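You operate a simulated robot arm through the tools that you are given. There is no shell and no other tool.

Carry out the task below with a simulated robot arm. There is one attempt and no reset: what you move stays moved.

Task
Spray cleaner on the grease smear on jack four's tube and wipe it off.
Fine: use the grey rag; can and rag back; hands clear of the spray. Set down upright: white can. What is to be rubbed or washed off counts as gone when no trace of it is left.

Only the result counts: the job must be done as asked and must still hold three seconds after the hand-in. Knocking over, shifting, dropping, spilling or breaking anything else fails it.

Robot
A 7-joint arm with a two-finger parallel gripper, fixed in place. Base frame: the origin is on the floor under the middle of its stand, x ahead of it, y to its left, z up. Units: mm, degrees, N and s.
With the tool pointing down near the work surface it reaches from about 440 to 920 mm from the base axis. Its first joint turns from -143.0 to 143.0 degrees. Payload 3 kg.
The tool frame sits at the grasp point between the pads (the TCP): z along the fingers, y along the line on which they close. The tips reach 30 mm beyond it. The gripper opens to 94 mm. The fingers are 28 mm wide and 10 mm thick; the gripper's body (50 by 96 mm) begins 55 mm behind the TCP.
Orientation is told as [roll, pitch, yaw] about the base's x, y, z axes, in that order, counted from this pose: with the fingers straight down and closing along the base's y, the tool's x points along the base's -x, its y along +y and its z along -z.

Tools
- The arm moves only by the tool move_arm. Its argument "series" is a list of rows, each a list of 3 entries, a list of its own where there are three numbers: the turn, a rotation vector about the tool's x, y, z in degrees, then the shift along the tool's x, y, z in m, then the gripper command, from -1 (shut) to 1 (fully open), values between in proportion. In form: [[[ax, ay, az], [tx, ty, tz], fingers], ...]. A call has 1 to 20 rows; each row shifts and turns the commanded pose from where the row before left it, along the tool's axes as they then stand. Rows are played at 5 a second. More than 50 mm and 8.6 degrees between two rows, or a gripper value outside its range, and nothing of the call is played. Where a pose cannot be reached the arm comes as near as it can. A force on the tool above 50 N (or 10 N above the force at the start of the call, whichever is more), or a blocked arm, ends the call early, and 0.2 s more pass. Each finger travels about 72 mm/s and halts on what it meets, pressing with about 39 N; the grip force reading is that of the motor and also rises with nothing between the fingers. The clock runs only during rows and for 0.2 s after the last one: add rows that do not move to give the fingers time. It gives the time, the measured TCP pose, the force on the tool (base axes), the opening and the grip force at its end, in the units of the frame above (readings bear some noise), with the torque about the TCP (base axes, N m) and any sound that the robot's microphone picked up.
- Cameras (640 x 400 px; columns grow to the right, rows downward): "scene" is fixed at [218.6, -648.4, 1384.8]; the picture's right is [0.83, -0.56, 0.00], its down [-0.15, -0.22, -0.96] and it looks along [0.54, 0.80, -0.27] (base axes); focal length 308 px, centre (320, 200). "wrist" rides on the gripper at [76, 14, -103] in the tool frame; the picture's right is [-0.18, 0.98, 0.00], its down [-0.75, -0.14, -0.64] and it looks along [-0.63, -0.12, 0.77] (tool axes); focal length 243 px, centre (320, 200).
- get_image(camera): a new picture of that camera. It takes no simulated time.
- probe_pixels(camera, pixels): for up to 12 pixels [column, row] of the newest picture of that camera ("zoom" is the newest enlarged one), the place [x, y, z] in the base frame of the surface seen there, good to about 2 mm. It takes no simulated time.
- close_up(camera, box): a new picture of the part [left, top, right, bottom] of that camera's present view, enlarged. It takes no simulated time.
- close_job(): hands the job in; it is judged then, once.

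Open the gripper and draw the arm clear of the work before you hand the job in, unless the task says otherwise.

The tools are called after "Emit:" as name(argument=value, ...) on one line, values as JSON. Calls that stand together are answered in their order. move_arm: Moves the arm, as the interface text tells. Its arguments: {"type":"object","properties":{"series":{"type":"array","items":{"type":"array"}}},"required":["series"]} The other tools are called the same way: get_image (camera) takes a picture; probe_pixels (camera, pixels) gives the place of the surface under pixels of a picture; close_up (camera, box) takes an enlarged picture of a part of a camera's view; close_job () hands the job in.

At the start:

```text
clock: 0.0
tcp_pos: [448.9, -26.6, 1290.9]
ee_rot: [0.0, -0.1, 0.0]
force: [0.3, -0.3, 0.0]
ft_torque: [0.03, 0.02, 0.0]
grip_width: 93.7
finger_force: 0.1
```

scene: 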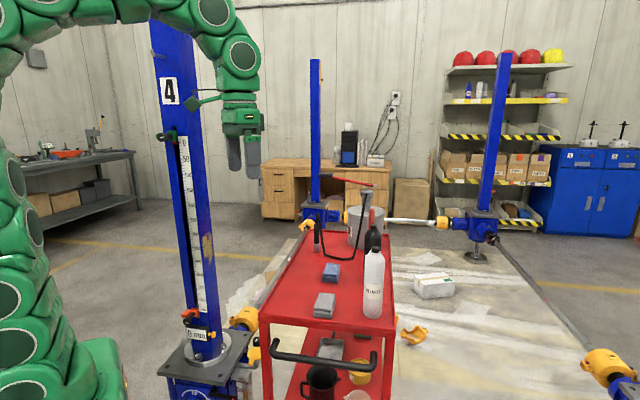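
wrist: 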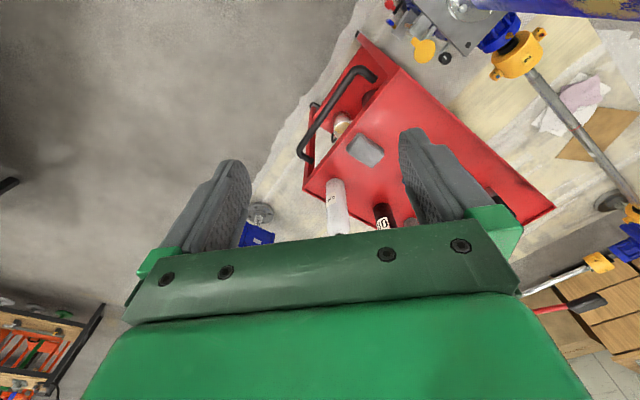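

The scene shows jack post "4" near column 190, with a yellowish smear around (207,245), a cart with a white can at (374,280), and cloths at (325,303) and (331,272). I take close-ups to identify these.

Emit:
close_up(camera="scene", box=[250, 170, 410, 400])

Emit:
close_up(camera="scene", box=[140, 60, 260, 400])

```text
1.74 times, centred on (330, 285) of scene
```

zoom: 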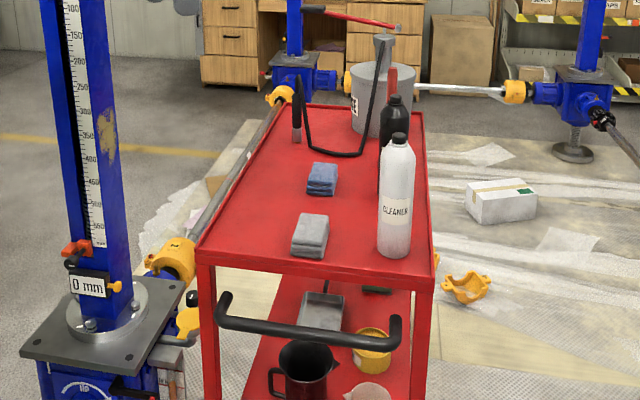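

```text
1.18 times, centred on (200, 230) of scene
```

zoom: 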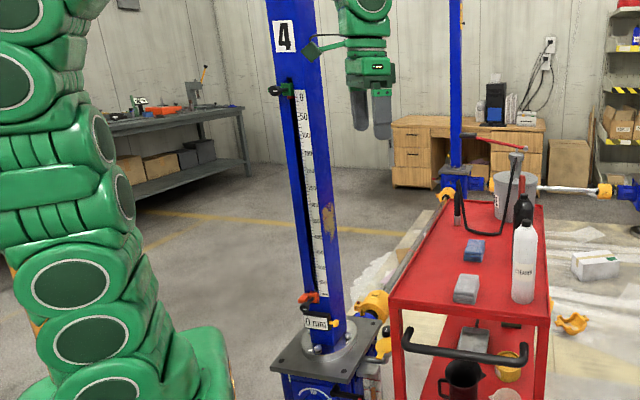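

The white can is labelled "CLEANER", with a grey rag at about (325,304) and a blue one at (331,272). I zoom on each for geometry.

Emit:
close_up(camera="scene", box=[300, 220, 400, 330])

Emit:
close_up(camera="scene", box=[170, 210, 250, 260])

```text
3.64 times, centred on (350, 275) of scene
```

zoom: 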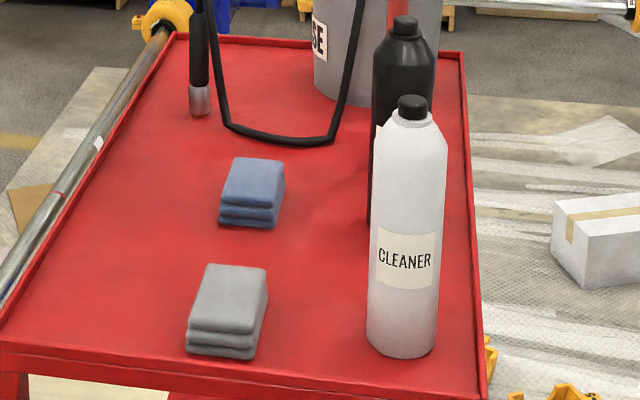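

```text
8.00 times, centred on (210, 235) of scene
```

zoom: 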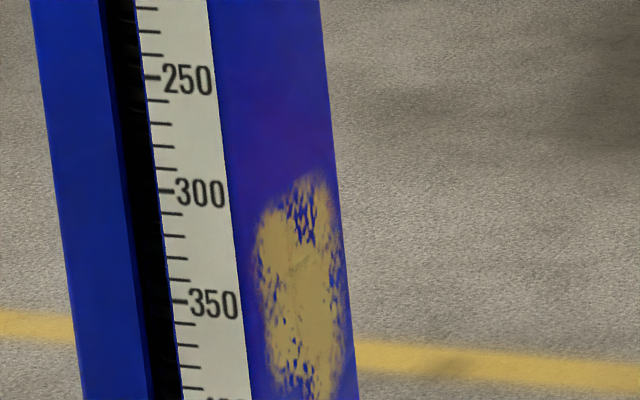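

I zoom on the can's head and the smear and probe the key points.

Emit:
close_up(camera="scene", box=[352, 220, 400, 250])

Emit:
close_up(camera="scene", box=[180, 225, 244, 265])

Emit:
close_up(camera="wrist", box=[290, 60, 450, 240])

Emit:
get_image(camera="scene")

Emit:
get_image(camera="wrist")

```text
13.33 times, centred on (376, 235) of scene
```

zoom: 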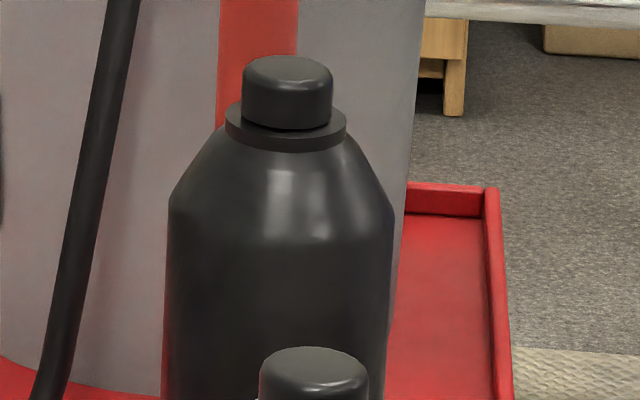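

```text
10.00 times, centred on (212, 245) of scene
```

zoom: 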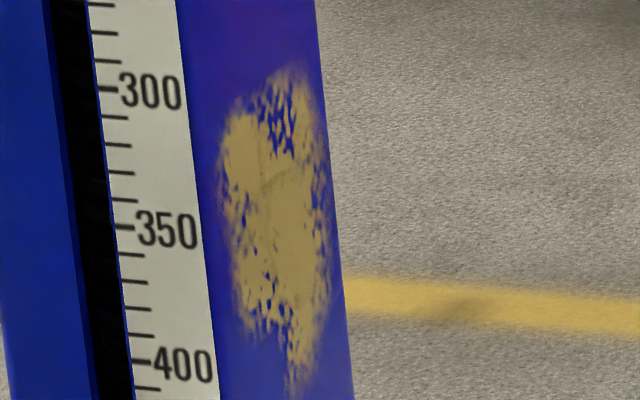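

```text
2.22 times, centred on (370, 150) of wrist
```

zoom: 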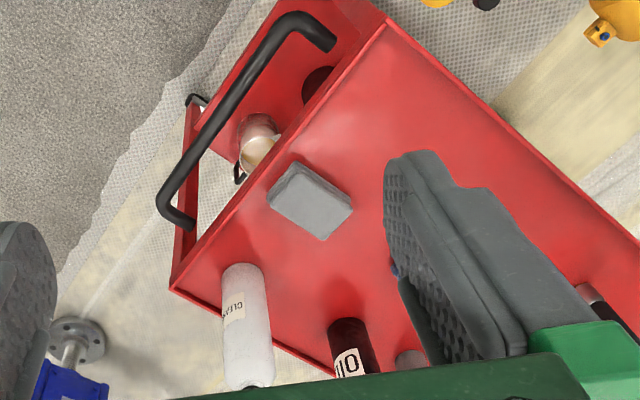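

```text
taken
```

scene: 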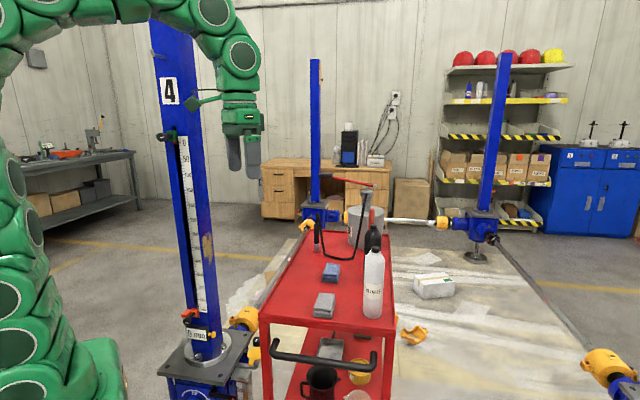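

```text
taken
```

wrist: 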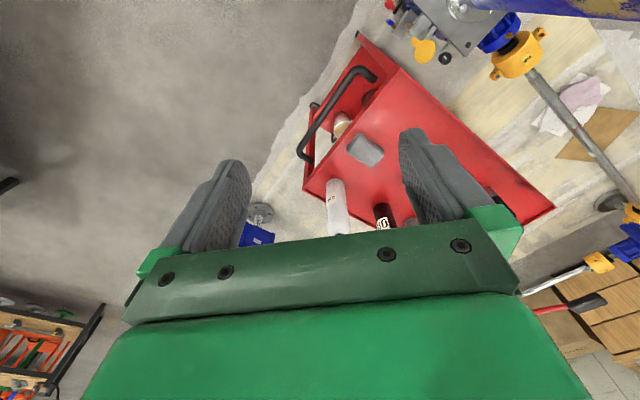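

I probe the can, rags, cart, and the post around the smear in the scene picture.

Emit:
probe_pixels(camera="scene", pixels=[[374, 248], [374, 260], [374, 285], [374, 312], [366, 285], [382, 285], [374, 232], [374, 240], [325, 297], [325, 310], [331, 268], [331, 280]])

Emit:
probe_pixels(camera="scene", pixels=[[207, 245], [207, 235], [207, 256], [203, 245], [212, 245], [210, 200], [195, 245], [180, 245], [200, 100], [212, 320], [180, 120], [165, 92]])

Emit:
probe_pixels(camera="scene", pixels=[[264, 318], [390, 328], [310, 235], [390, 237], [345, 290], [300, 310], [330, 320], [372, 232], [365, 225], [318, 240], [340, 256], [360, 195]])

```text
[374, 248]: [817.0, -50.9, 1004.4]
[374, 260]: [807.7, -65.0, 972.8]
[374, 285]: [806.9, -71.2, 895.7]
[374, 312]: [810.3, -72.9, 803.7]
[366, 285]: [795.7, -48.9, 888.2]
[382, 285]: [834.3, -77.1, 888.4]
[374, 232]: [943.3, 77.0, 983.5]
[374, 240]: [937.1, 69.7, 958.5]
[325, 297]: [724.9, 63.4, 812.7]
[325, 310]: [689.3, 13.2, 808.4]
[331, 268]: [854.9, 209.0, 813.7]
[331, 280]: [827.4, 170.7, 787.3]
```

```text
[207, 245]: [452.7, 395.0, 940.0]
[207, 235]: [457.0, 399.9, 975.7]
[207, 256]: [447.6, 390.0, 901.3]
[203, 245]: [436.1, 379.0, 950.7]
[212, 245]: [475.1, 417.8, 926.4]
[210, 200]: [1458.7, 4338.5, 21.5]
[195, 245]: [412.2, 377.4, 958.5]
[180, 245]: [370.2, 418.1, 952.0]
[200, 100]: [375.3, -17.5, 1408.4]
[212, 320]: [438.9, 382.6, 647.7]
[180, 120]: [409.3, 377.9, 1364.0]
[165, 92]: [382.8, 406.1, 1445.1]
```

```text
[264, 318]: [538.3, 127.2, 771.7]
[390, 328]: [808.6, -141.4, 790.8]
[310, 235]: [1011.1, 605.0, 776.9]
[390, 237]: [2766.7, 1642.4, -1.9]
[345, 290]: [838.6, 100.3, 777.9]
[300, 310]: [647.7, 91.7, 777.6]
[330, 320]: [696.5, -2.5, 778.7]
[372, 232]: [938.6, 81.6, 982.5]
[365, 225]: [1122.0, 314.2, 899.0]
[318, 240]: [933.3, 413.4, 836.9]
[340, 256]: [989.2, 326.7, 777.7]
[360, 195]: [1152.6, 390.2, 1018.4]
```

I take a fresh zoom of the smear to probe the face's geometry finely.

Emit:
close_up(camera="scene", box=[172, 225, 236, 265])

```text
10.00 times, centred on (204, 245) of scene
```

zoom: 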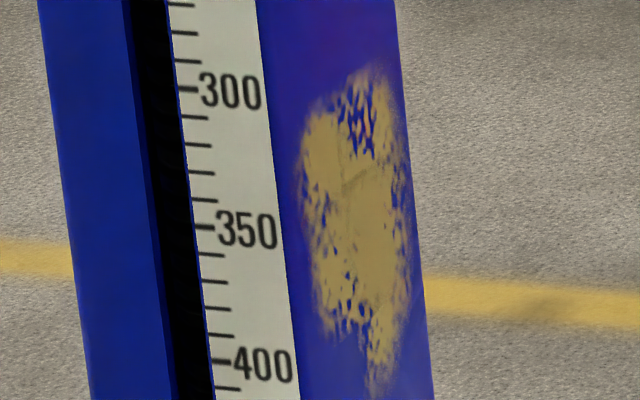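

Probing across the tube at one row, and around the smear's outline.

Emit:
probe_pixels(camera="zoom", pixels=[[70, 200], [110, 200], [145, 200], [165, 200], [195, 200], [230, 200], [265, 200], [285, 200], [310, 200], [350, 200], [390, 200], [410, 200]])

Emit:
probe_pixels(camera="zoom", pixels=[[375, 65], [325, 110], [400, 110], [300, 150], [302, 190], [405, 200], [318, 300], [410, 290], [330, 330], [375, 395], [385, 370], [400, 330]])

```text
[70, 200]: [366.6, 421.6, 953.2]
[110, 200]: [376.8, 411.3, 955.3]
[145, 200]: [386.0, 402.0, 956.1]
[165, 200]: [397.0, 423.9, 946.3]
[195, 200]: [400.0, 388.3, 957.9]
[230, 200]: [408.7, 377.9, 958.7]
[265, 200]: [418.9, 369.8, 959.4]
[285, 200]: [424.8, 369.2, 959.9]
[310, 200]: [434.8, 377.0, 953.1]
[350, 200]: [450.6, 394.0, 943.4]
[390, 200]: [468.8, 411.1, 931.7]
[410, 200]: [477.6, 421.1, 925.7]
```

```text
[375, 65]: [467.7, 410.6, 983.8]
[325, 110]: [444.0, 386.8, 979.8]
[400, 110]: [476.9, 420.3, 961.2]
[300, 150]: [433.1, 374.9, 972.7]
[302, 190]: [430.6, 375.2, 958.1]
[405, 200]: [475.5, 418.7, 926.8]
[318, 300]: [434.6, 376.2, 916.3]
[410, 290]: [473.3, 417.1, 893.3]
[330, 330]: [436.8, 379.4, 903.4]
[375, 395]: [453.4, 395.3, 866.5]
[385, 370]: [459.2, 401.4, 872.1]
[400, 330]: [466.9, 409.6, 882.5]
```

The smear lies on the tube face whose outward normal is about (0.71,-0.71) (x−y≈57.5), z from about 865 to 990. Next I zoom on the white can's head at (374,247) to see how it sprays.

Emit:
close_up(camera="scene", box=[358, 242, 390, 262])

Emit:
close_up(camera="wrist", box=[310, 170, 374, 240])

Emit:
close_up(camera="scene", box=[300, 285, 348, 320])

```text
16.00 times, centred on (374, 252) of scene
```

zoom: 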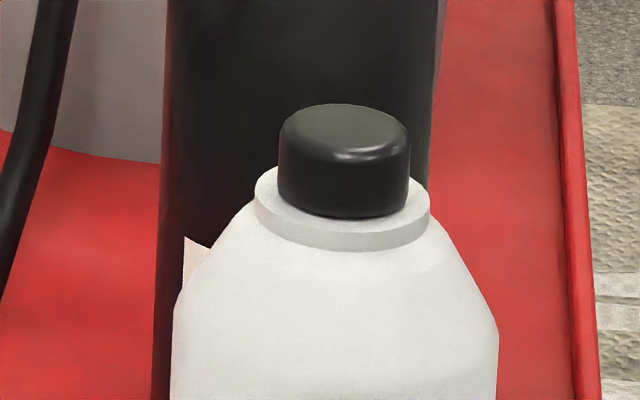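

```text
5.71 times, centred on (342, 205) of wrist
```

zoom: 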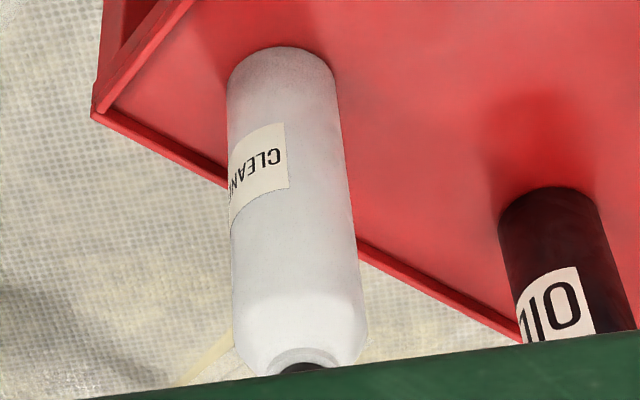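

```text
11.43 times, centred on (324, 302) of scene
```

zoom: 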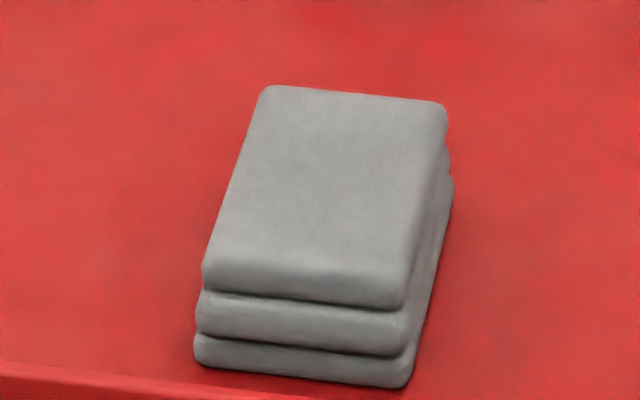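

The can has a black button-like cap with no nozzle visible from this side. I move the arm over toward the can, well above it, so the wrist camera can inspect the cap.

Emit:
move_arm(series=[[[0, 0, 0], [-0.036, -0.002, 0.01], 1], [[0, 0, 0], [-0.036, -0.002, 0.01], 1], [[0, 0, 0], [-0.036, -0.002, 0.01], 1], [[0, 0, 0], [-0.036, -0.002, 0.01], 1], [[0, 0, 0], [-0.036, -0.002, 0.01], 1], [[0, 0, 0], [-0.036, -0.002, 0.01], 1]])

Emit:
get_image(camera="wrist")

```text
clock: 1.4
tcp_pos: [663.2, -39.8, 1232.4]
ee_rot: [0.0, 0.1, 0.1]
force: [-0.9, -0.4, -0.4]
ft_torque: [-0.02, -0.01, 0.02]
grip_width: 94.3
finger_force: 0.1
```

```text
taken
```

wrist: 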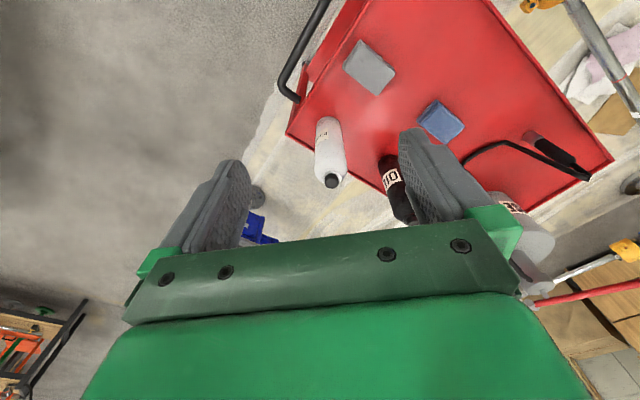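

The can's cap is now visible at about (332,181) between the fingers. I zoom on it.

Emit:
close_up(camera="wrist", box=[292, 110, 372, 200])

Emit:
close_up(camera="wrist", box=[316, 165, 348, 195])

Emit:
close_up(camera="wrist", box=[330, 30, 480, 140])

```text
4.44 times, centred on (332, 155) of wrist
```

zoom: 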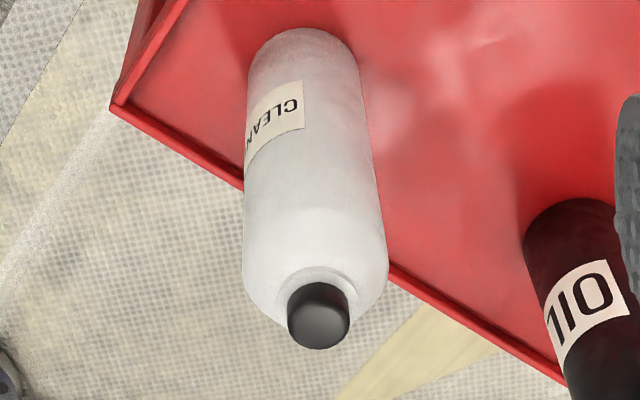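

```text
13.33 times, centred on (332, 180) of wrist
```

zoom: 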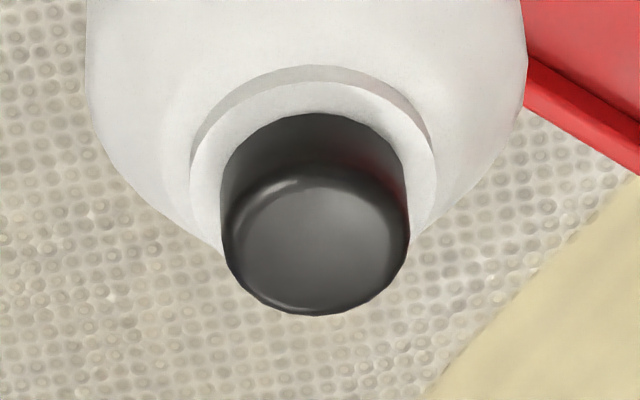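

```text
3.64 times, centred on (405, 85) of wrist
```

zoom: 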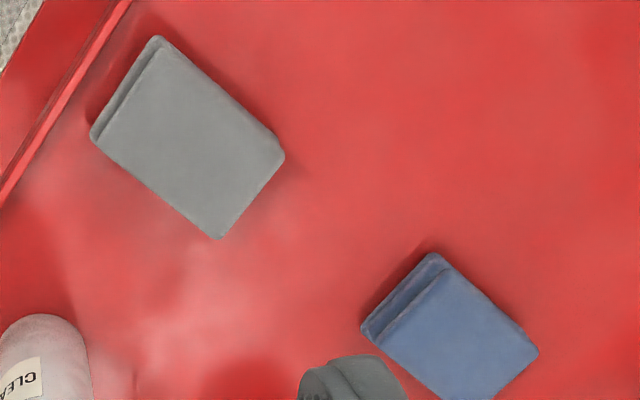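

No nozzle is visible from the robot's side. I yaw the tool -90° and move so the wrist camera sees the cap from the +y side.

Emit:
move_arm(series=[[[0, 0, 7.5], [0, 0, 0], 1], [[0, 0, 7.5], [0, 0, 0], 1], [[0, 0, 7.5], [0, 0, 0], 1], [[0, 0, 7.5], [0, 0, 0], 1], [[0, 0, 7.5], [0, 0, 0], 1], [[0, 0, 7.5], [0, 0, 0], 1], [[0, 0, 7.5], [0, 0, 0], 1], [[0, 0, 7.5], [0, 0, 0], 1], [[0, 0, 7.5], [0, 0, 0], 1], [[0, 0, 7.5], [0, 0, 0], 1], [[0, 0, 7.5], [0, 0, 0], 1], [[0, 0, 7.5], [0, 0, 0], 1], [[0, 0, 0], [0.017, 0.031, 0.0165], 1], [[0, 0, 0], [0.017, 0.031, 0.0165], 1], [[0, 0, 0], [0.017, 0.031, 0.0165], 1], [[0, 0, 0], [0.017, 0.031, 0.0165], 1], [[0, 0, 0], [0.017, 0.031, 0.0165], 1], [[0, 0, 0], [0.017, 0.031, 0.0165], 1]])

Emit:
get_image(camera="wrist")

```text
clock: 5.2
tcp_pos: [814.0, 46.7, 1146.7]
ee_rot: [0.0, 0.0, -89.9]
force: [0.5, 0.2, 0.8]
ft_torque: [0.0, 0.01, -0.02]
grip_width: 93.9
finger_force: 0.0
out of reach, approached as far as the arm can: row 17, 18
```

```text
taken
```

wrist: 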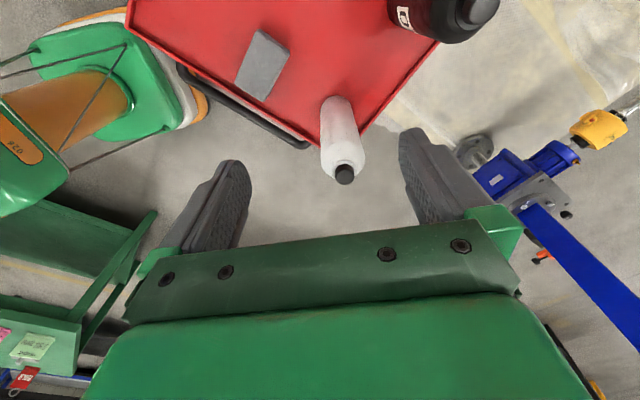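

The arm is at its reach limit here, but the can is in view at (343,140). I zoom on the cap.

Emit:
close_up(camera="wrist", box=[325, 155, 365, 195])

Emit:
close_up(camera="wrist", box=[300, 85, 380, 195])

```text
10.00 times, centred on (345, 175) of wrist
```

zoom: 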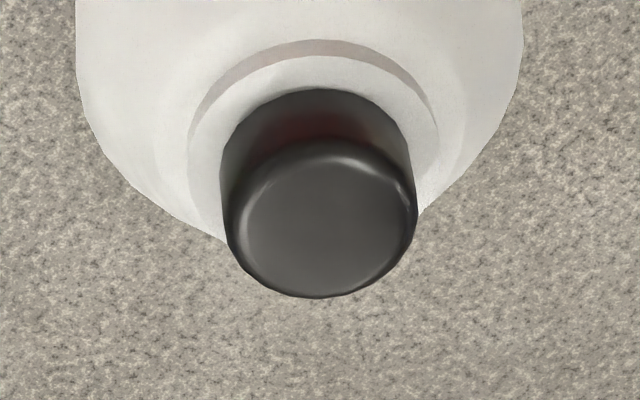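

```text
3.64 times, centred on (340, 140) of wrist
```

zoom: 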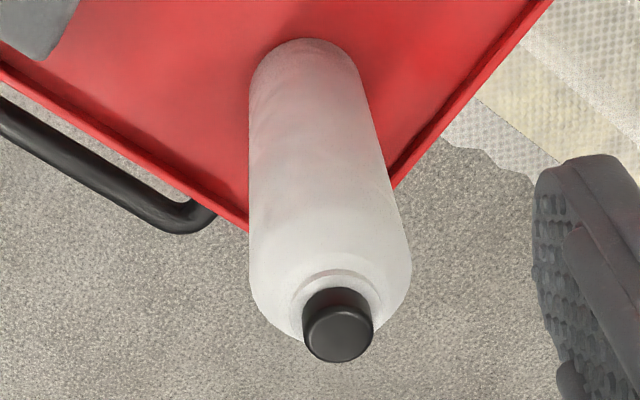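

No nozzle on the +y side either; the remaining unseen part is toward (+x,-y). I rotate the tool back through 0 to yaw +90 and view from the -y side.

Emit:
move_arm(series=[[[0, 0, -8.4], [0, 0, 0], 1], [[0, 0, -8.4], [0, 0, 0], 1], [[0, 0, -8.4], [0, 0, 0], 1], [[0, 0, -8.4], [0, 0, 0], 1], [[0, 0, -8.4], [0, 0, 0], 1], [[0, 0, -8.4], [0, 0, 0], 1], [[0, 0, -8.4], [0, 0, 0], 1], [[0, 0, -8.4], [0, 0, 0], 1], [[0, 0, -8.4], [0, 0, 0], 1], [[0, 0, -8.4], [0, 0, 0], 1], [[0, 0, -8.4], [0, 0, 0], 1], [[0, 0, -8.4], [0, 0, 0], 1], [[0, 0, -8.4], [0, 0, 0], 1], [[0, 0, -8.4], [0, 0, 0], 1], [[0, 0, -8.4], [0, 0, 0], 1], [[0, 0, -8.4], [0, 0, 0], 1], [[0, 0, -8.4], [0, 0, 0], 1], [[0, 0, -8.4], [0, 0, 0], 1], [[0, 0, -8.4], [0, 0, 0], 1], [[0, 0, -8.4], [0, 0, 0], 1]])

```text
clock: 9.4
tcp_pos: [813.2, 45.9, 1141.5]
ee_rot: [-0.1, 0.1, 78.2]
force: [0.0, -0.1, 0.6]
ft_torque: [0.03, 0.02, 0.03]
grip_width: 94.0
finger_force: 0.0
```

Yaw is now 78°. I finish to 90° and shift toward (811,-132,1094) for the view from -y.

Emit:
move_arm(series=[[[0, 0, -6], [0, 0, 0], 1], [[0, 0, -6], [0, 0, 0], 1], [[0, 0, 0], [0.036, 0.001, 0.009], 1], [[0, 0, 0], [0.036, 0.001, 0.009], 1], [[0, 0, 0], [0.036, 0.001, 0.009], 1], [[0, 0, 0], [0.036, 0.001, 0.009], 1], [[0, 0, 0], [0.036, 0.001, 0.009], 1]])

Emit:
get_image(camera="wrist")

```text
clock: 11.0
tcp_pos: [809.5, -135.6, 1094.5]
ee_rot: [0.1, 0.0, 90.1]
force: [-0.1, 0.7, 0.7]
ft_torque: [-0.03, -0.01, 0.02]
grip_width: 94.0
finger_force: 0.1
```

```text
taken
```

wrist: 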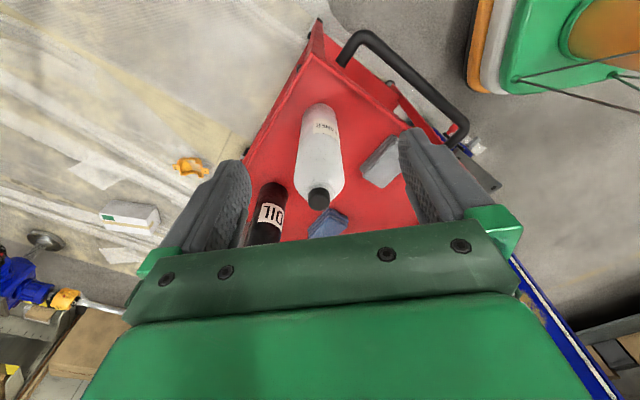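

The can is centred at (318,160), cap at (318,198). I zoom in on the cap.

Emit:
close_up(camera="wrist", box=[298, 175, 338, 215])

Emit:
close_up(camera="wrist", box=[260, 95, 420, 240])

```text
10.00 times, centred on (318, 195) of wrist
```

zoom: 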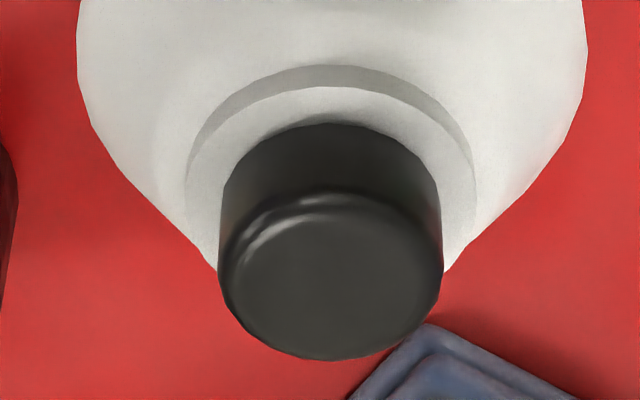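

```text
2.76 times, centred on (340, 168) of wrist
```

zoom: 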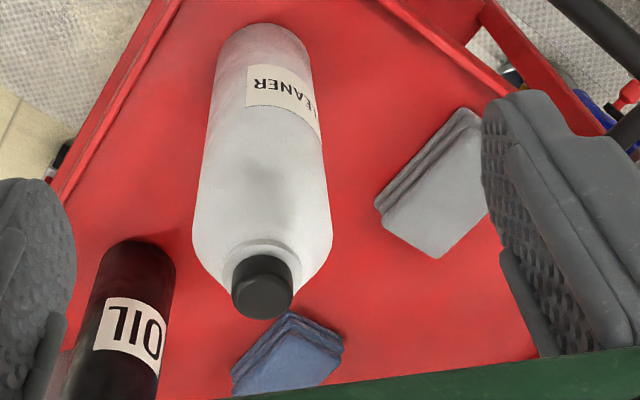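

The cap shows no nozzle hole on any side. I probe the can's profile and both rags from this view to get exact positions.

Emit:
probe_pixels(camera="zoom", pixels=[[264, 290], [240, 285], [290, 285], [264, 265], [240, 255], [290, 255], [200, 200], [262, 200], [325, 200], [262, 100], [262, 40], [330, 270]])

Emit:
probe_pixels(camera="zoom", pixels=[[465, 112], [385, 212], [435, 255], [490, 215], [455, 140], [430, 220], [400, 180], [290, 318], [340, 345], [240, 390], [350, 150], [140, 245]])

Emit:
close_up(camera="wrist", box=[298, 175, 338, 215])

Emit:
probe_pixels(camera="zoom", pixels=[[330, 270], [250, 260], [420, 260], [330, 340], [330, 210], [330, 150], [330, 110], [330, 80], [330, 60], [330, 30], [235, 180], [425, 180]])

```text
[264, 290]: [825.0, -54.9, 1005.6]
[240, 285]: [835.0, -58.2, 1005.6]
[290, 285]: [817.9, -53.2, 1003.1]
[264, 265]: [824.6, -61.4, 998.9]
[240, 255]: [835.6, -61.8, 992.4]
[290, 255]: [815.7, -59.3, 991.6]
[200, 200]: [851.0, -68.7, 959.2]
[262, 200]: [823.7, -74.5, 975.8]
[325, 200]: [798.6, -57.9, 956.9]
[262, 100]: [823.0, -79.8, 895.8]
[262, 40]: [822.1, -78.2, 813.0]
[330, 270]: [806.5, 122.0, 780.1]
```

```text
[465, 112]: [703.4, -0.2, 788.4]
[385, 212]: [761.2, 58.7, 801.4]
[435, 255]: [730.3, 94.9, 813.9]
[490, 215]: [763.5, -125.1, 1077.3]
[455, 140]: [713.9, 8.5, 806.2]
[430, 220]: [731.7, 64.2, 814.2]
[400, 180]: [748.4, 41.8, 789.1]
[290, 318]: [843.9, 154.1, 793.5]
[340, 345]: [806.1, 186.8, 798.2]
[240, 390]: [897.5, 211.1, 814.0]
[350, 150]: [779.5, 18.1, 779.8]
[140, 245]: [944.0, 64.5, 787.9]
```

```text
10.00 times, centred on (318, 195) of wrist
```

zoom: 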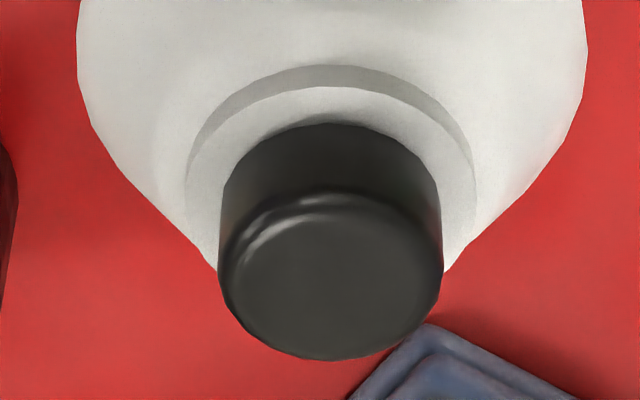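

```text
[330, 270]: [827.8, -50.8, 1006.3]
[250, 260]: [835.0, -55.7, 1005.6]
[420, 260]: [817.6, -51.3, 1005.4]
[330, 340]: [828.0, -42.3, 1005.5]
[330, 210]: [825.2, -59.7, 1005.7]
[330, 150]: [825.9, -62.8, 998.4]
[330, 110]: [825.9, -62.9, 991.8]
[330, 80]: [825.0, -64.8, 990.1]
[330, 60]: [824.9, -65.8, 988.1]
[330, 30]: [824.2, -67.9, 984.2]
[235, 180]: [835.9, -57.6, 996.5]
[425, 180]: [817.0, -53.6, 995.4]
```

The can axis is near (826,-51): body radius ≈28 mm up to z≈960, cap top at z≈1006. I back away from it, return yaw to 0, and then will tip the tool horizontal for a side grasp low on the body (hand clear of the cap).

Emit:
move_arm(series=[[[0, 0, 0], [-0.019, 0.032, 0.011], 1], [[0, 0, 0], [-0.019, 0.032, 0.011], 1], [[0, 0, 0], [-0.019, 0.032, 0.011], 1], [[0, 0, 0], [-0.019, 0.032, 0.011], 1], [[0, 0, 7.5], [0, 0, 0], 1], [[0, 0, 7.5], [0, 0, 0], 1], [[0, 0, 7.5], [0, 0, 0], 1], [[0, 0, 7.5], [0, 0, 0], 1], [[0, 0, 7.5], [0, 0, 0], 1], [[0, 0, 7.5], [0, 0, 0], 1], [[0, 0, 7.5], [0, 0, 0], 1], [[0, 0, 7.5], [0, 0, 0], 1], [[0, 0, 7.5], [0, 0, 0], 1], [[0, 0, 7.5], [0, 0, 0], 1], [[0, 0, 7.5], [0, 0, 0], 1], [[0, 0, 7.5], [0, 0, 0], 1]])

Emit:
get_image(camera="scene")

```text
clock: 14.4
tcp_pos: [681.5, -58.3, 1052.5]
ee_rot: [0.0, 0.0, -0.1]
force: [-0.2, -0.3, 0.5]
ft_torque: [0.01, -0.02, 0.0]
grip_width: 94.3
finger_force: 0.1
```

```text
taken
```

scene: 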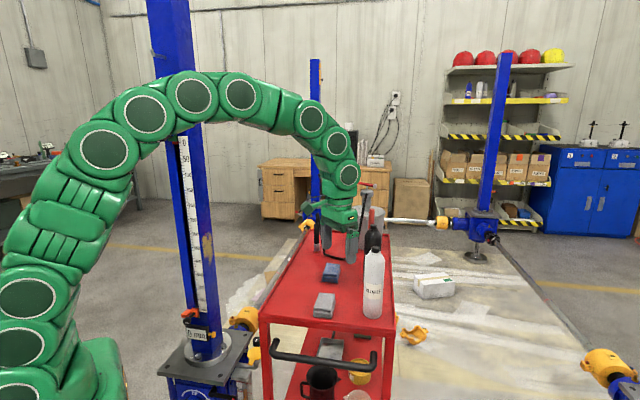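

The arm is at (681,-58,1052), tool down, clear of everything. I pitch the tool forward by 75° so the fingers point toward +x.

Emit:
move_arm(series=[[[0, -7.5, 0], [0, 0, 0], 1], [[0, -7.5, 0], [0, 0, 0], 1], [[0, -7.5, 0], [0, 0, 0], 1], [[0, -7.5, 0], [0, 0, 0], 1], [[0, -7.5, 0], [0, 0, 0], 1], [[0, -7.5, 0], [0, 0, 0], 1], [[0, -7.5, 0], [0, 0, 0], 1], [[0, -7.5, 0], [0, 0, 0], 1], [[0, -7.5, 0], [0, 0, 0], 1], [[0, -7.5, 0], [0, 0, 0], 1]])

Emit:
get_image(camera="scene")

Emit:
get_image(camera="wrist")

```text
clock: 16.6
tcp_pos: [692.4, -40.1, 1079.6]
ee_rot: [-0.1, -75.2, 0.0]
force: [0.1, -0.3, 0.1]
ft_torque: [0.01, 0.0, 0.01]
grip_width: 93.9
finger_force: 0.0
out of reach, approached as far as the arm can: row 10
```

```text
taken
```

scene: 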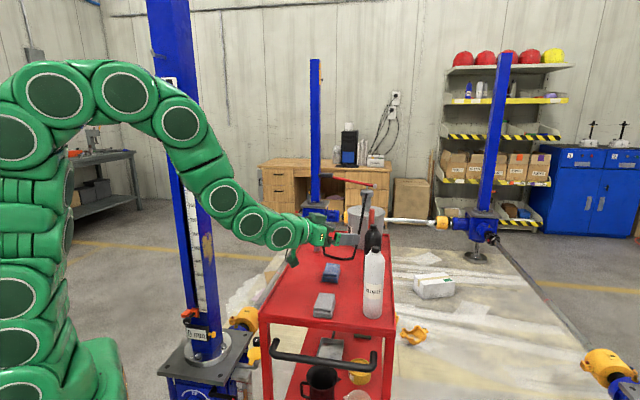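

```text
taken
```

wrist: 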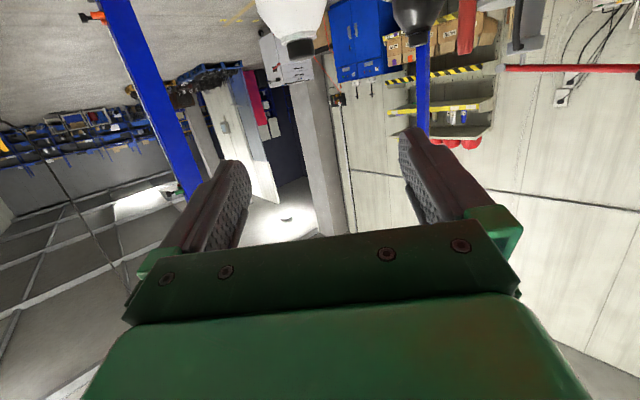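

The tool now points forward (pitch -75°), slightly short of its commanded place. I lower to about z=890 at x≈700, in front of the can's near side.

Emit:
move_arm(series=[[[0, 0, 0], [0.036, -0.002, 0.0112], 1], [[0, 0, 0], [0.036, -0.002, 0.0112], 1], [[0, 0, 0], [0.036, -0.002, 0.0112], 1], [[0, 0, 0], [0.036, -0.002, 0.0112], 1], [[0, 0, 0], [0.03, -0.002, 0.0112], 1]])

Emit:
get_image(camera="scene")

Emit:
get_image(camera="wrist")

```text
clock: 17.8
tcp_pos: [723.6, -44.9, 975.8]
ee_rot: [0.0, -74.9, -0.1]
force: [0.3, 0.5, 0.0]
ft_torque: [-0.01, 0.01, -0.01]
grip_width: 94.2
finger_force: 0.1
out of reach, approached as far as the arm can: row 1, 2, 3, 4
```

```text
taken
```

scene: 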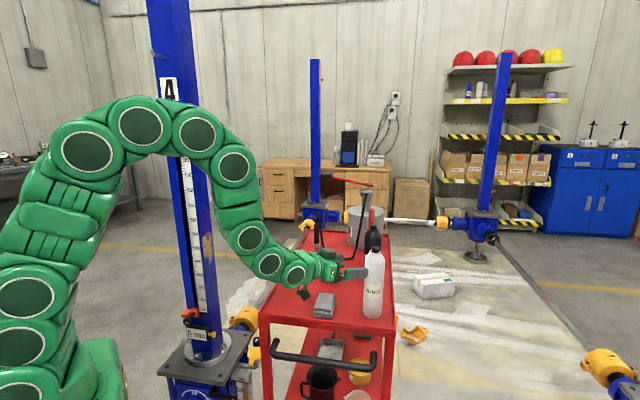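

```text
taken
```

wrist: 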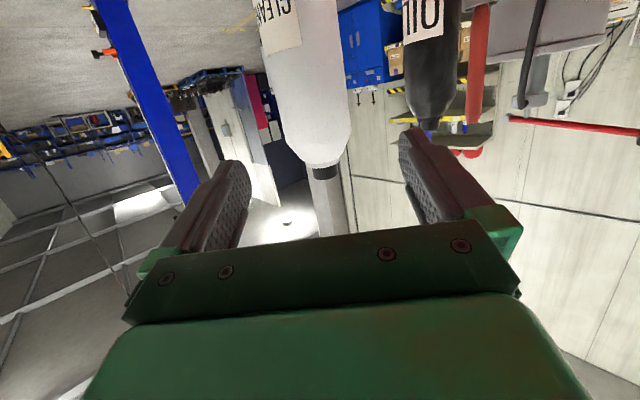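

The arm reaches (724,-45,976) in this posture, with the can body ahead between the fingers. I move forward and down in small steps with the fingers straddling the can.

Emit:
move_arm(series=[[[0, 0, 0], [0.012, -0.002, 0.018], 1], [[0, 0, 0], [0.012, -0.002, 0.018], 1], [[0, 0, 0], [0.012, -0.002, 0.018], 1]])

Emit:
get_image(camera="wrist")

Emit:
close_up(camera="scene", box=[270, 210, 410, 330])

```text
clock: 18.6
tcp_pos: [768.4, -50.0, 924.3]
ee_rot: [-0.1, -75.0, -0.1]
force: [0.1, 0.8, -0.4]
ft_torque: [-0.03, 0.02, 0.0]
grip_width: 94.3
finger_force: 0.1
```

```text
taken
```

wrist: 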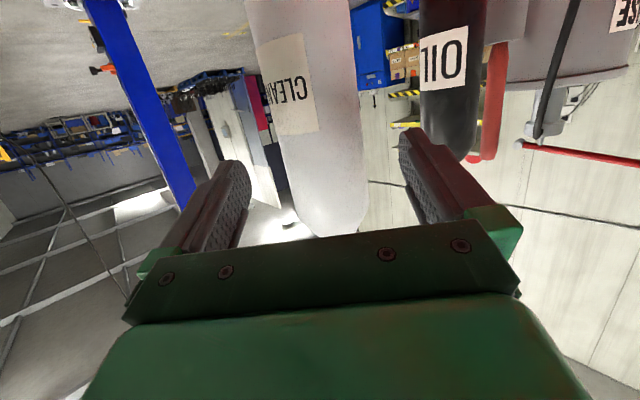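

```text
3.33 times, centred on (340, 270) of scene
```

zoom: 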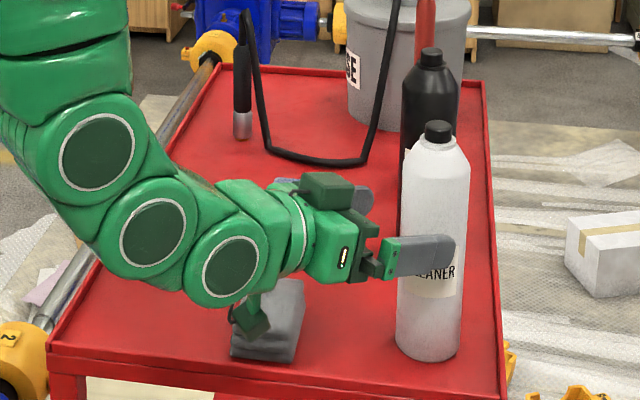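

Alignment is good: the can is between the fingers and the rag is clear below the camera mount. I advance the last stretch to around (826,-51,897).

Emit:
move_arm(series=[[[0, 0, 0], [0.0037, -0.0004, 0.0156], 1], [[0, 0, 0], [0.0037, -0.0004, 0.0156], 1], [[0, 0, 0], [0.0037, -0.0004, 0.0156], 1], [[0, 0, 0], [0, 0, 0.0156], 1]])

Emit:
get_image(camera="wrist")

Emit:
close_up(camera="scene", box=[290, 220, 410, 330])

```text
clock: 19.6
tcp_pos: [824.9, -51.4, 898.3]
ee_rot: [-0.2, -75.0, 0.1]
force: [-0.4, 0.4, -0.5]
ft_torque: [0.01, 0.01, -0.03]
grip_width: 94.1
finger_force: 0.0
```

```text
taken
```

wrist: 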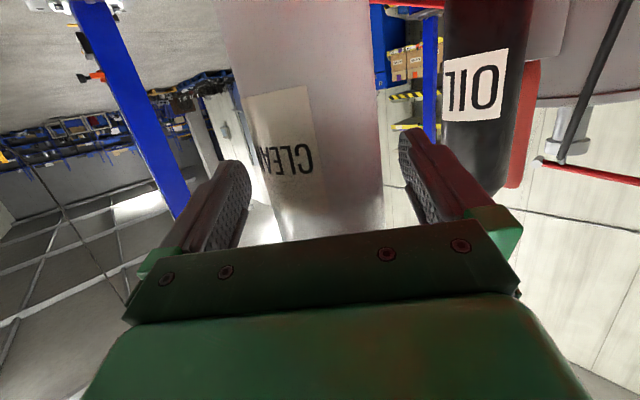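

```text
3.64 times, centred on (350, 275) of scene
```

zoom: 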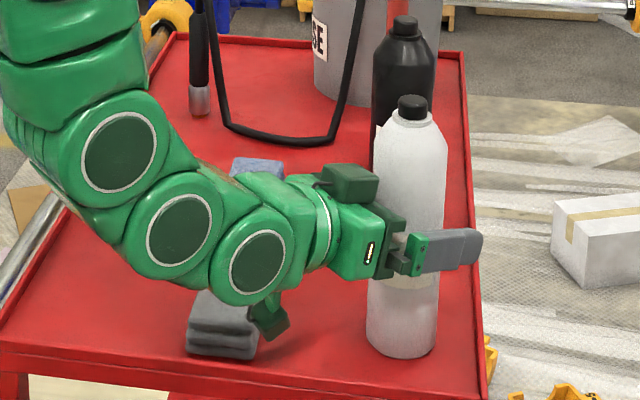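

The can is centred between the fingers at TCP (825,-51,898). I close gently in steps to just under its 56 mm diameter and watch the grip force and any sound.

Emit:
move_arm(series=[[[0, 0, 0], [0, 0, 0], 0.5], [[0, 0, 0], [0, 0, 0], 0.3], [[0, 0, 0], [0, 0, 0], 0.24], [[0, 0, 0], [0, 0, 0], 0.2], [[0, 0, 0], [0, 0, 0], 0.17], [[0, 0, 0], [0, 0, 0], 0.17], [[0, 0, 0], [0, 0, 0], 0.17]])

```text
clock: 21.2
tcp_pos: [823.6, -51.8, 898.5]
ee_rot: [0.1, -74.9, 0.1]
force: [0.2, 4.7, 5.4]
ft_torque: [0.13, 0.0, -0.04]
grip_width: 63.7
finger_force: 39.1
```

Fingers stopped at 63.7 mm with 39 N, no sound. I check the pictures for the can's state.

Emit:
get_image(camera="wrist")

Emit:
close_up(camera="scene", box=[290, 220, 410, 330])

```text
taken
```

wrist: 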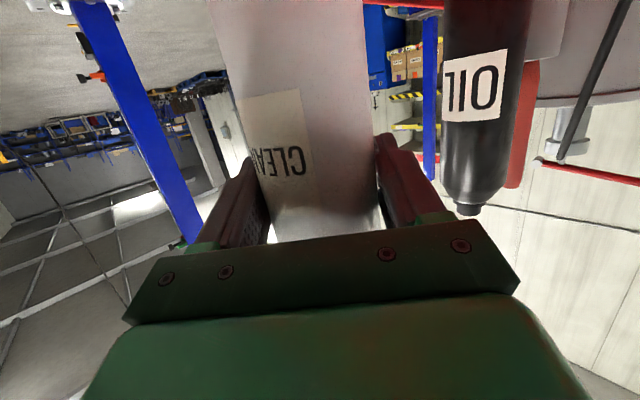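

```text
3.64 times, centred on (350, 275) of scene
```

zoom: 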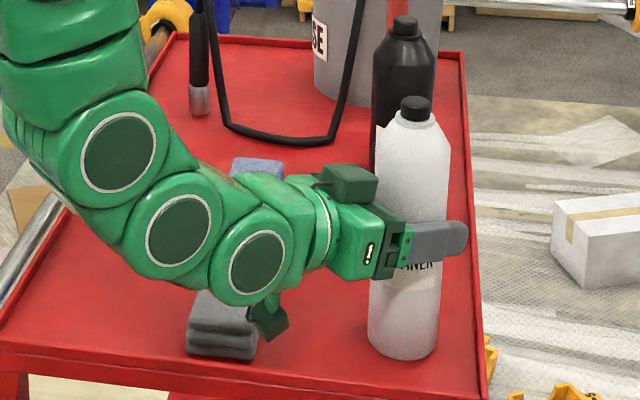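

The can is held and upright; nothing has sprayed. I lift it about 70 mm straight up and check for sound and grip again.

Emit:
move_arm(series=[[[0, 0, 0], [-0.0193, 0, -0.0052], 0.17], [[0, 0, 0], [-0.0242, 0, -0.0065], 0.17], [[0, 0, 0], [-0.0242, 0, -0.0065], 0.17], [[0, 0, 0], [0, 0, 0], 0.17]])

Emit:
close_up(camera="scene", box=[290, 200, 410, 330])

Emit:
get_image(camera="wrist")

```text
clock: 22.2
tcp_pos: [823.9, -52.7, 968.9]
ee_rot: [0.0, -75.0, 0.1]
force: [-0.1, 0.1, -3.0]
ft_torque: [-0.03, 0.01, -0.02]
grip_width: 63.0
finger_force: 38.9
```

```text
3.08 times, centred on (350, 265) of scene
```

zoom: 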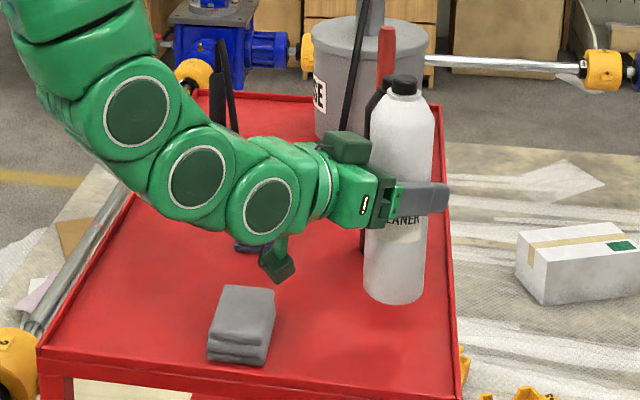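

```text
taken
```

wrist: 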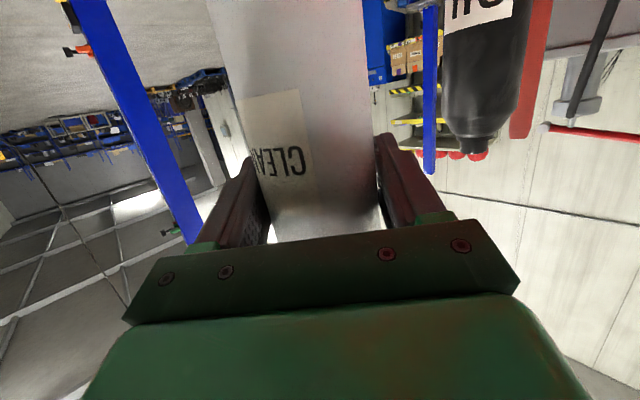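

The can lifted cleanly (3 N weight), still silent, with the cap end well clear of the hand. I tip the tool back to pointing down, so the can lies horizontal in the grip, before carrying it toward the tube.

Emit:
move_arm(series=[[[0, 6.25, 0], [0, 0, 0], 0.17], [[0, 6.25, 0], [0, 0, 0], 0.17], [[0, 6.25, 0], [0, 0, 0], 0.17], [[0, 6.25, 0], [0, 0, 0], 0.17], [[0, 6.25, 0], [0, 0, 0], 0.17], [[0, 6.25, 0], [0, 0, 0], 0.17], [[0, 6.25, 0], [0, 0, 0], 0.17], [[0, 6.25, 0], [0, 0, 0], 0.17], [[0, 6.25, 0], [0, 0, 0], 0.17], [[0, 6.25, 0], [0, 0, 0], 0.17], [[0, 6.25, 0], [0, 0, 0], 0.17], [[0, 6.25, 0], [0, 0, 0], 0.17]])

Emit:
get_image(camera="scene")

Emit:
get_image(camera="wrist")

```text
clock: 24.8
tcp_pos: [826.3, -52.1, 968.6]
ee_rot: [0.0, 0.0, 0.0]
force: [0.2, 0.1, 0.0]
ft_torque: [0.01, 0.0, 0.01]
grip_width: 55.1
finger_force: 0.1
```

```text
taken
```

scene: 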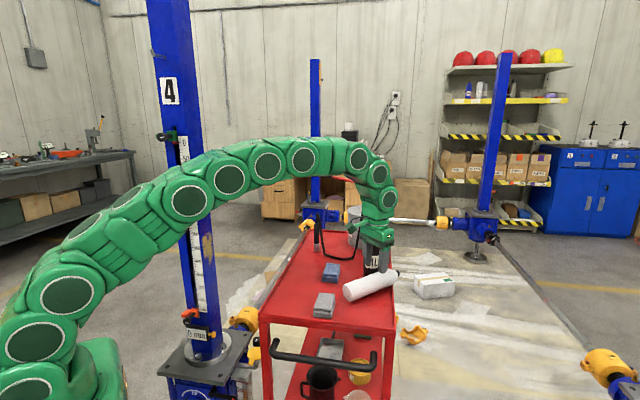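

```text
taken
```

wrist: 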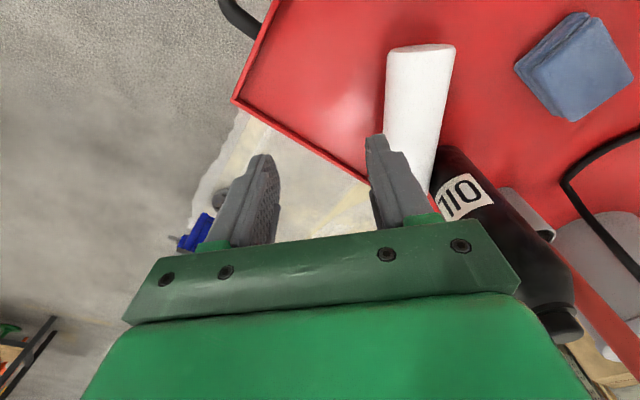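

The can slipped out of the grip (width 55, force 0.1) and appears lying at about (370,285) in the scene. I look closely before anything else moves.

Emit:
close_up(camera="scene", box=[310, 230, 430, 330])

Emit:
close_up(camera="wrist", box=[340, 20, 560, 240])

Emit:
probe_pixels(camera="scene", pixels=[[348, 292], [360, 288], [370, 285], [380, 280], [392, 275], [398, 274], [370, 295], [380, 290], [372, 265], [345, 285], [385, 320], [350, 310]])

Emit:
probe_pixels(camera="wrist", pixels=[[420, 50], [390, 60], [450, 60], [415, 100], [420, 130], [430, 160], [400, 120], [440, 120], [465, 200], [480, 250], [340, 150], [500, 100]])

```text
4.00 times, centred on (370, 280) of scene
```

zoom: 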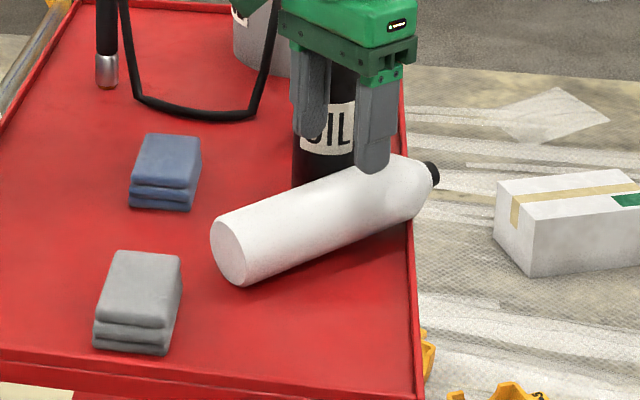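

```text
1.82 times, centred on (450, 130) of wrist
```

zoom: 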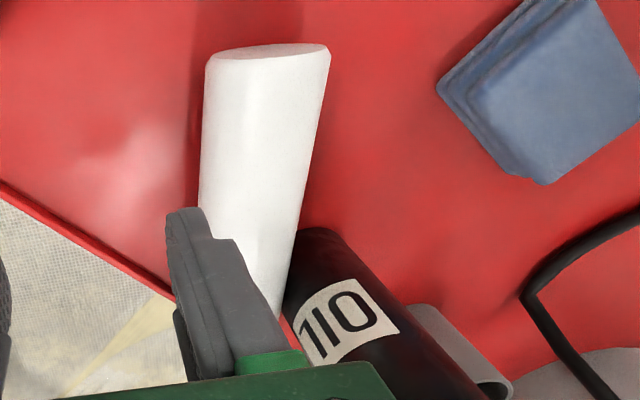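

```text
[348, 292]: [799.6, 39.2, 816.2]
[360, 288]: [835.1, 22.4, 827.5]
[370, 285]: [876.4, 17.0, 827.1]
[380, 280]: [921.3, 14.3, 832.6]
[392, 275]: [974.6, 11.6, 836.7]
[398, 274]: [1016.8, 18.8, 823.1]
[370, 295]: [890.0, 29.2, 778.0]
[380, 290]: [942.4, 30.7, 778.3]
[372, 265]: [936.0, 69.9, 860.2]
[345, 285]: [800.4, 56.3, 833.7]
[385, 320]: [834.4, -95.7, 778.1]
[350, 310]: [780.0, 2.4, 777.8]
```

```text
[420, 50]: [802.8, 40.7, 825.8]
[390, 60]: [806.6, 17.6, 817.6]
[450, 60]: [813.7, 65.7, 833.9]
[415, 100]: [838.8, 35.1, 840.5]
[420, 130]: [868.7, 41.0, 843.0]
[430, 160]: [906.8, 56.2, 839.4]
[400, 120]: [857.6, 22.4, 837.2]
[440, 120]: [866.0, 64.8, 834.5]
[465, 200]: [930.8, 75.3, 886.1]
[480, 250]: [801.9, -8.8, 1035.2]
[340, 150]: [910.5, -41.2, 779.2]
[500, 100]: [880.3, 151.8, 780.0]
```

The can is lying on the cart top, axis roughly along +x from about (803,41) to the cap near (1017,19), apparently resting by the oil bottle. I raise the hand straight up with fingers opening, to see whether everything is at rest.

Emit:
move_arm(series=[[[0, 0, 0], [0.02, 0, -0.025], 1], [[0, 0, 0], [0.03, 0, -0.025], 1], [[0, 0, 0], [0.03, 0, -0.02], 1], [[0, 0, 0], [0.03, 0, -0.02], 1]])

Emit:
get_image(camera="scene")

Emit:
get_image(camera="wrist")

Emit:
close_up(camera="scene", box=[310, 220, 430, 320])

```text
clock: 25.8
tcp_pos: [714.7, -49.2, 1059.0]
ee_rot: [-0.1, -0.1, 0.0]
force: [-0.1, 0.4, -0.4]
ft_torque: [0.0, 0.02, -0.01]
grip_width: 94.0
finger_force: 0.2
```

```text
taken
```

scene: 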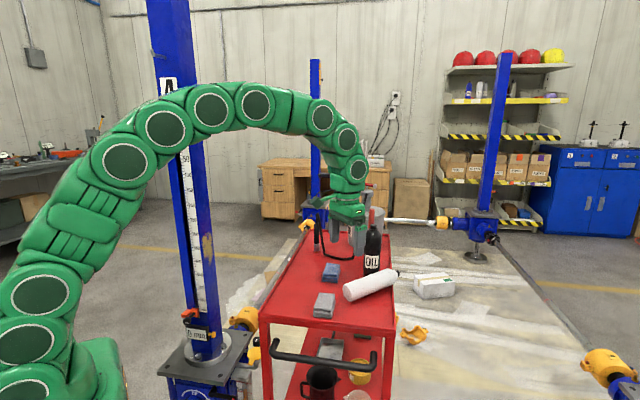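

```text
taken
```

wrist: 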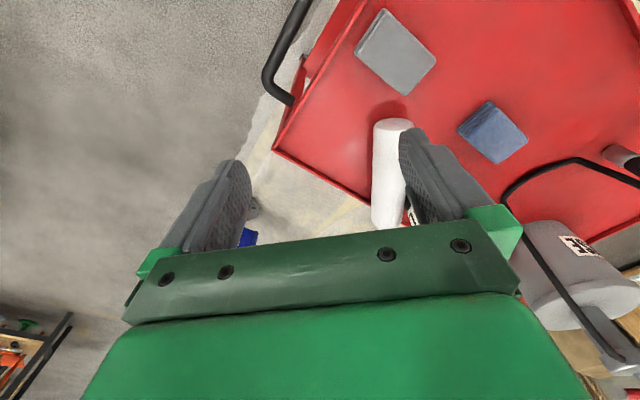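

```text
4.00 times, centred on (370, 270) of scene
```

zoom: 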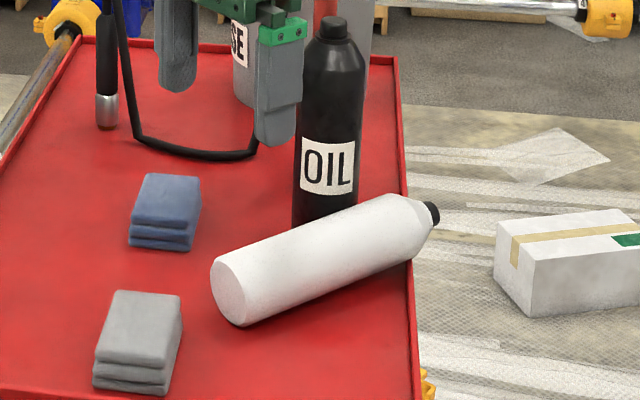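

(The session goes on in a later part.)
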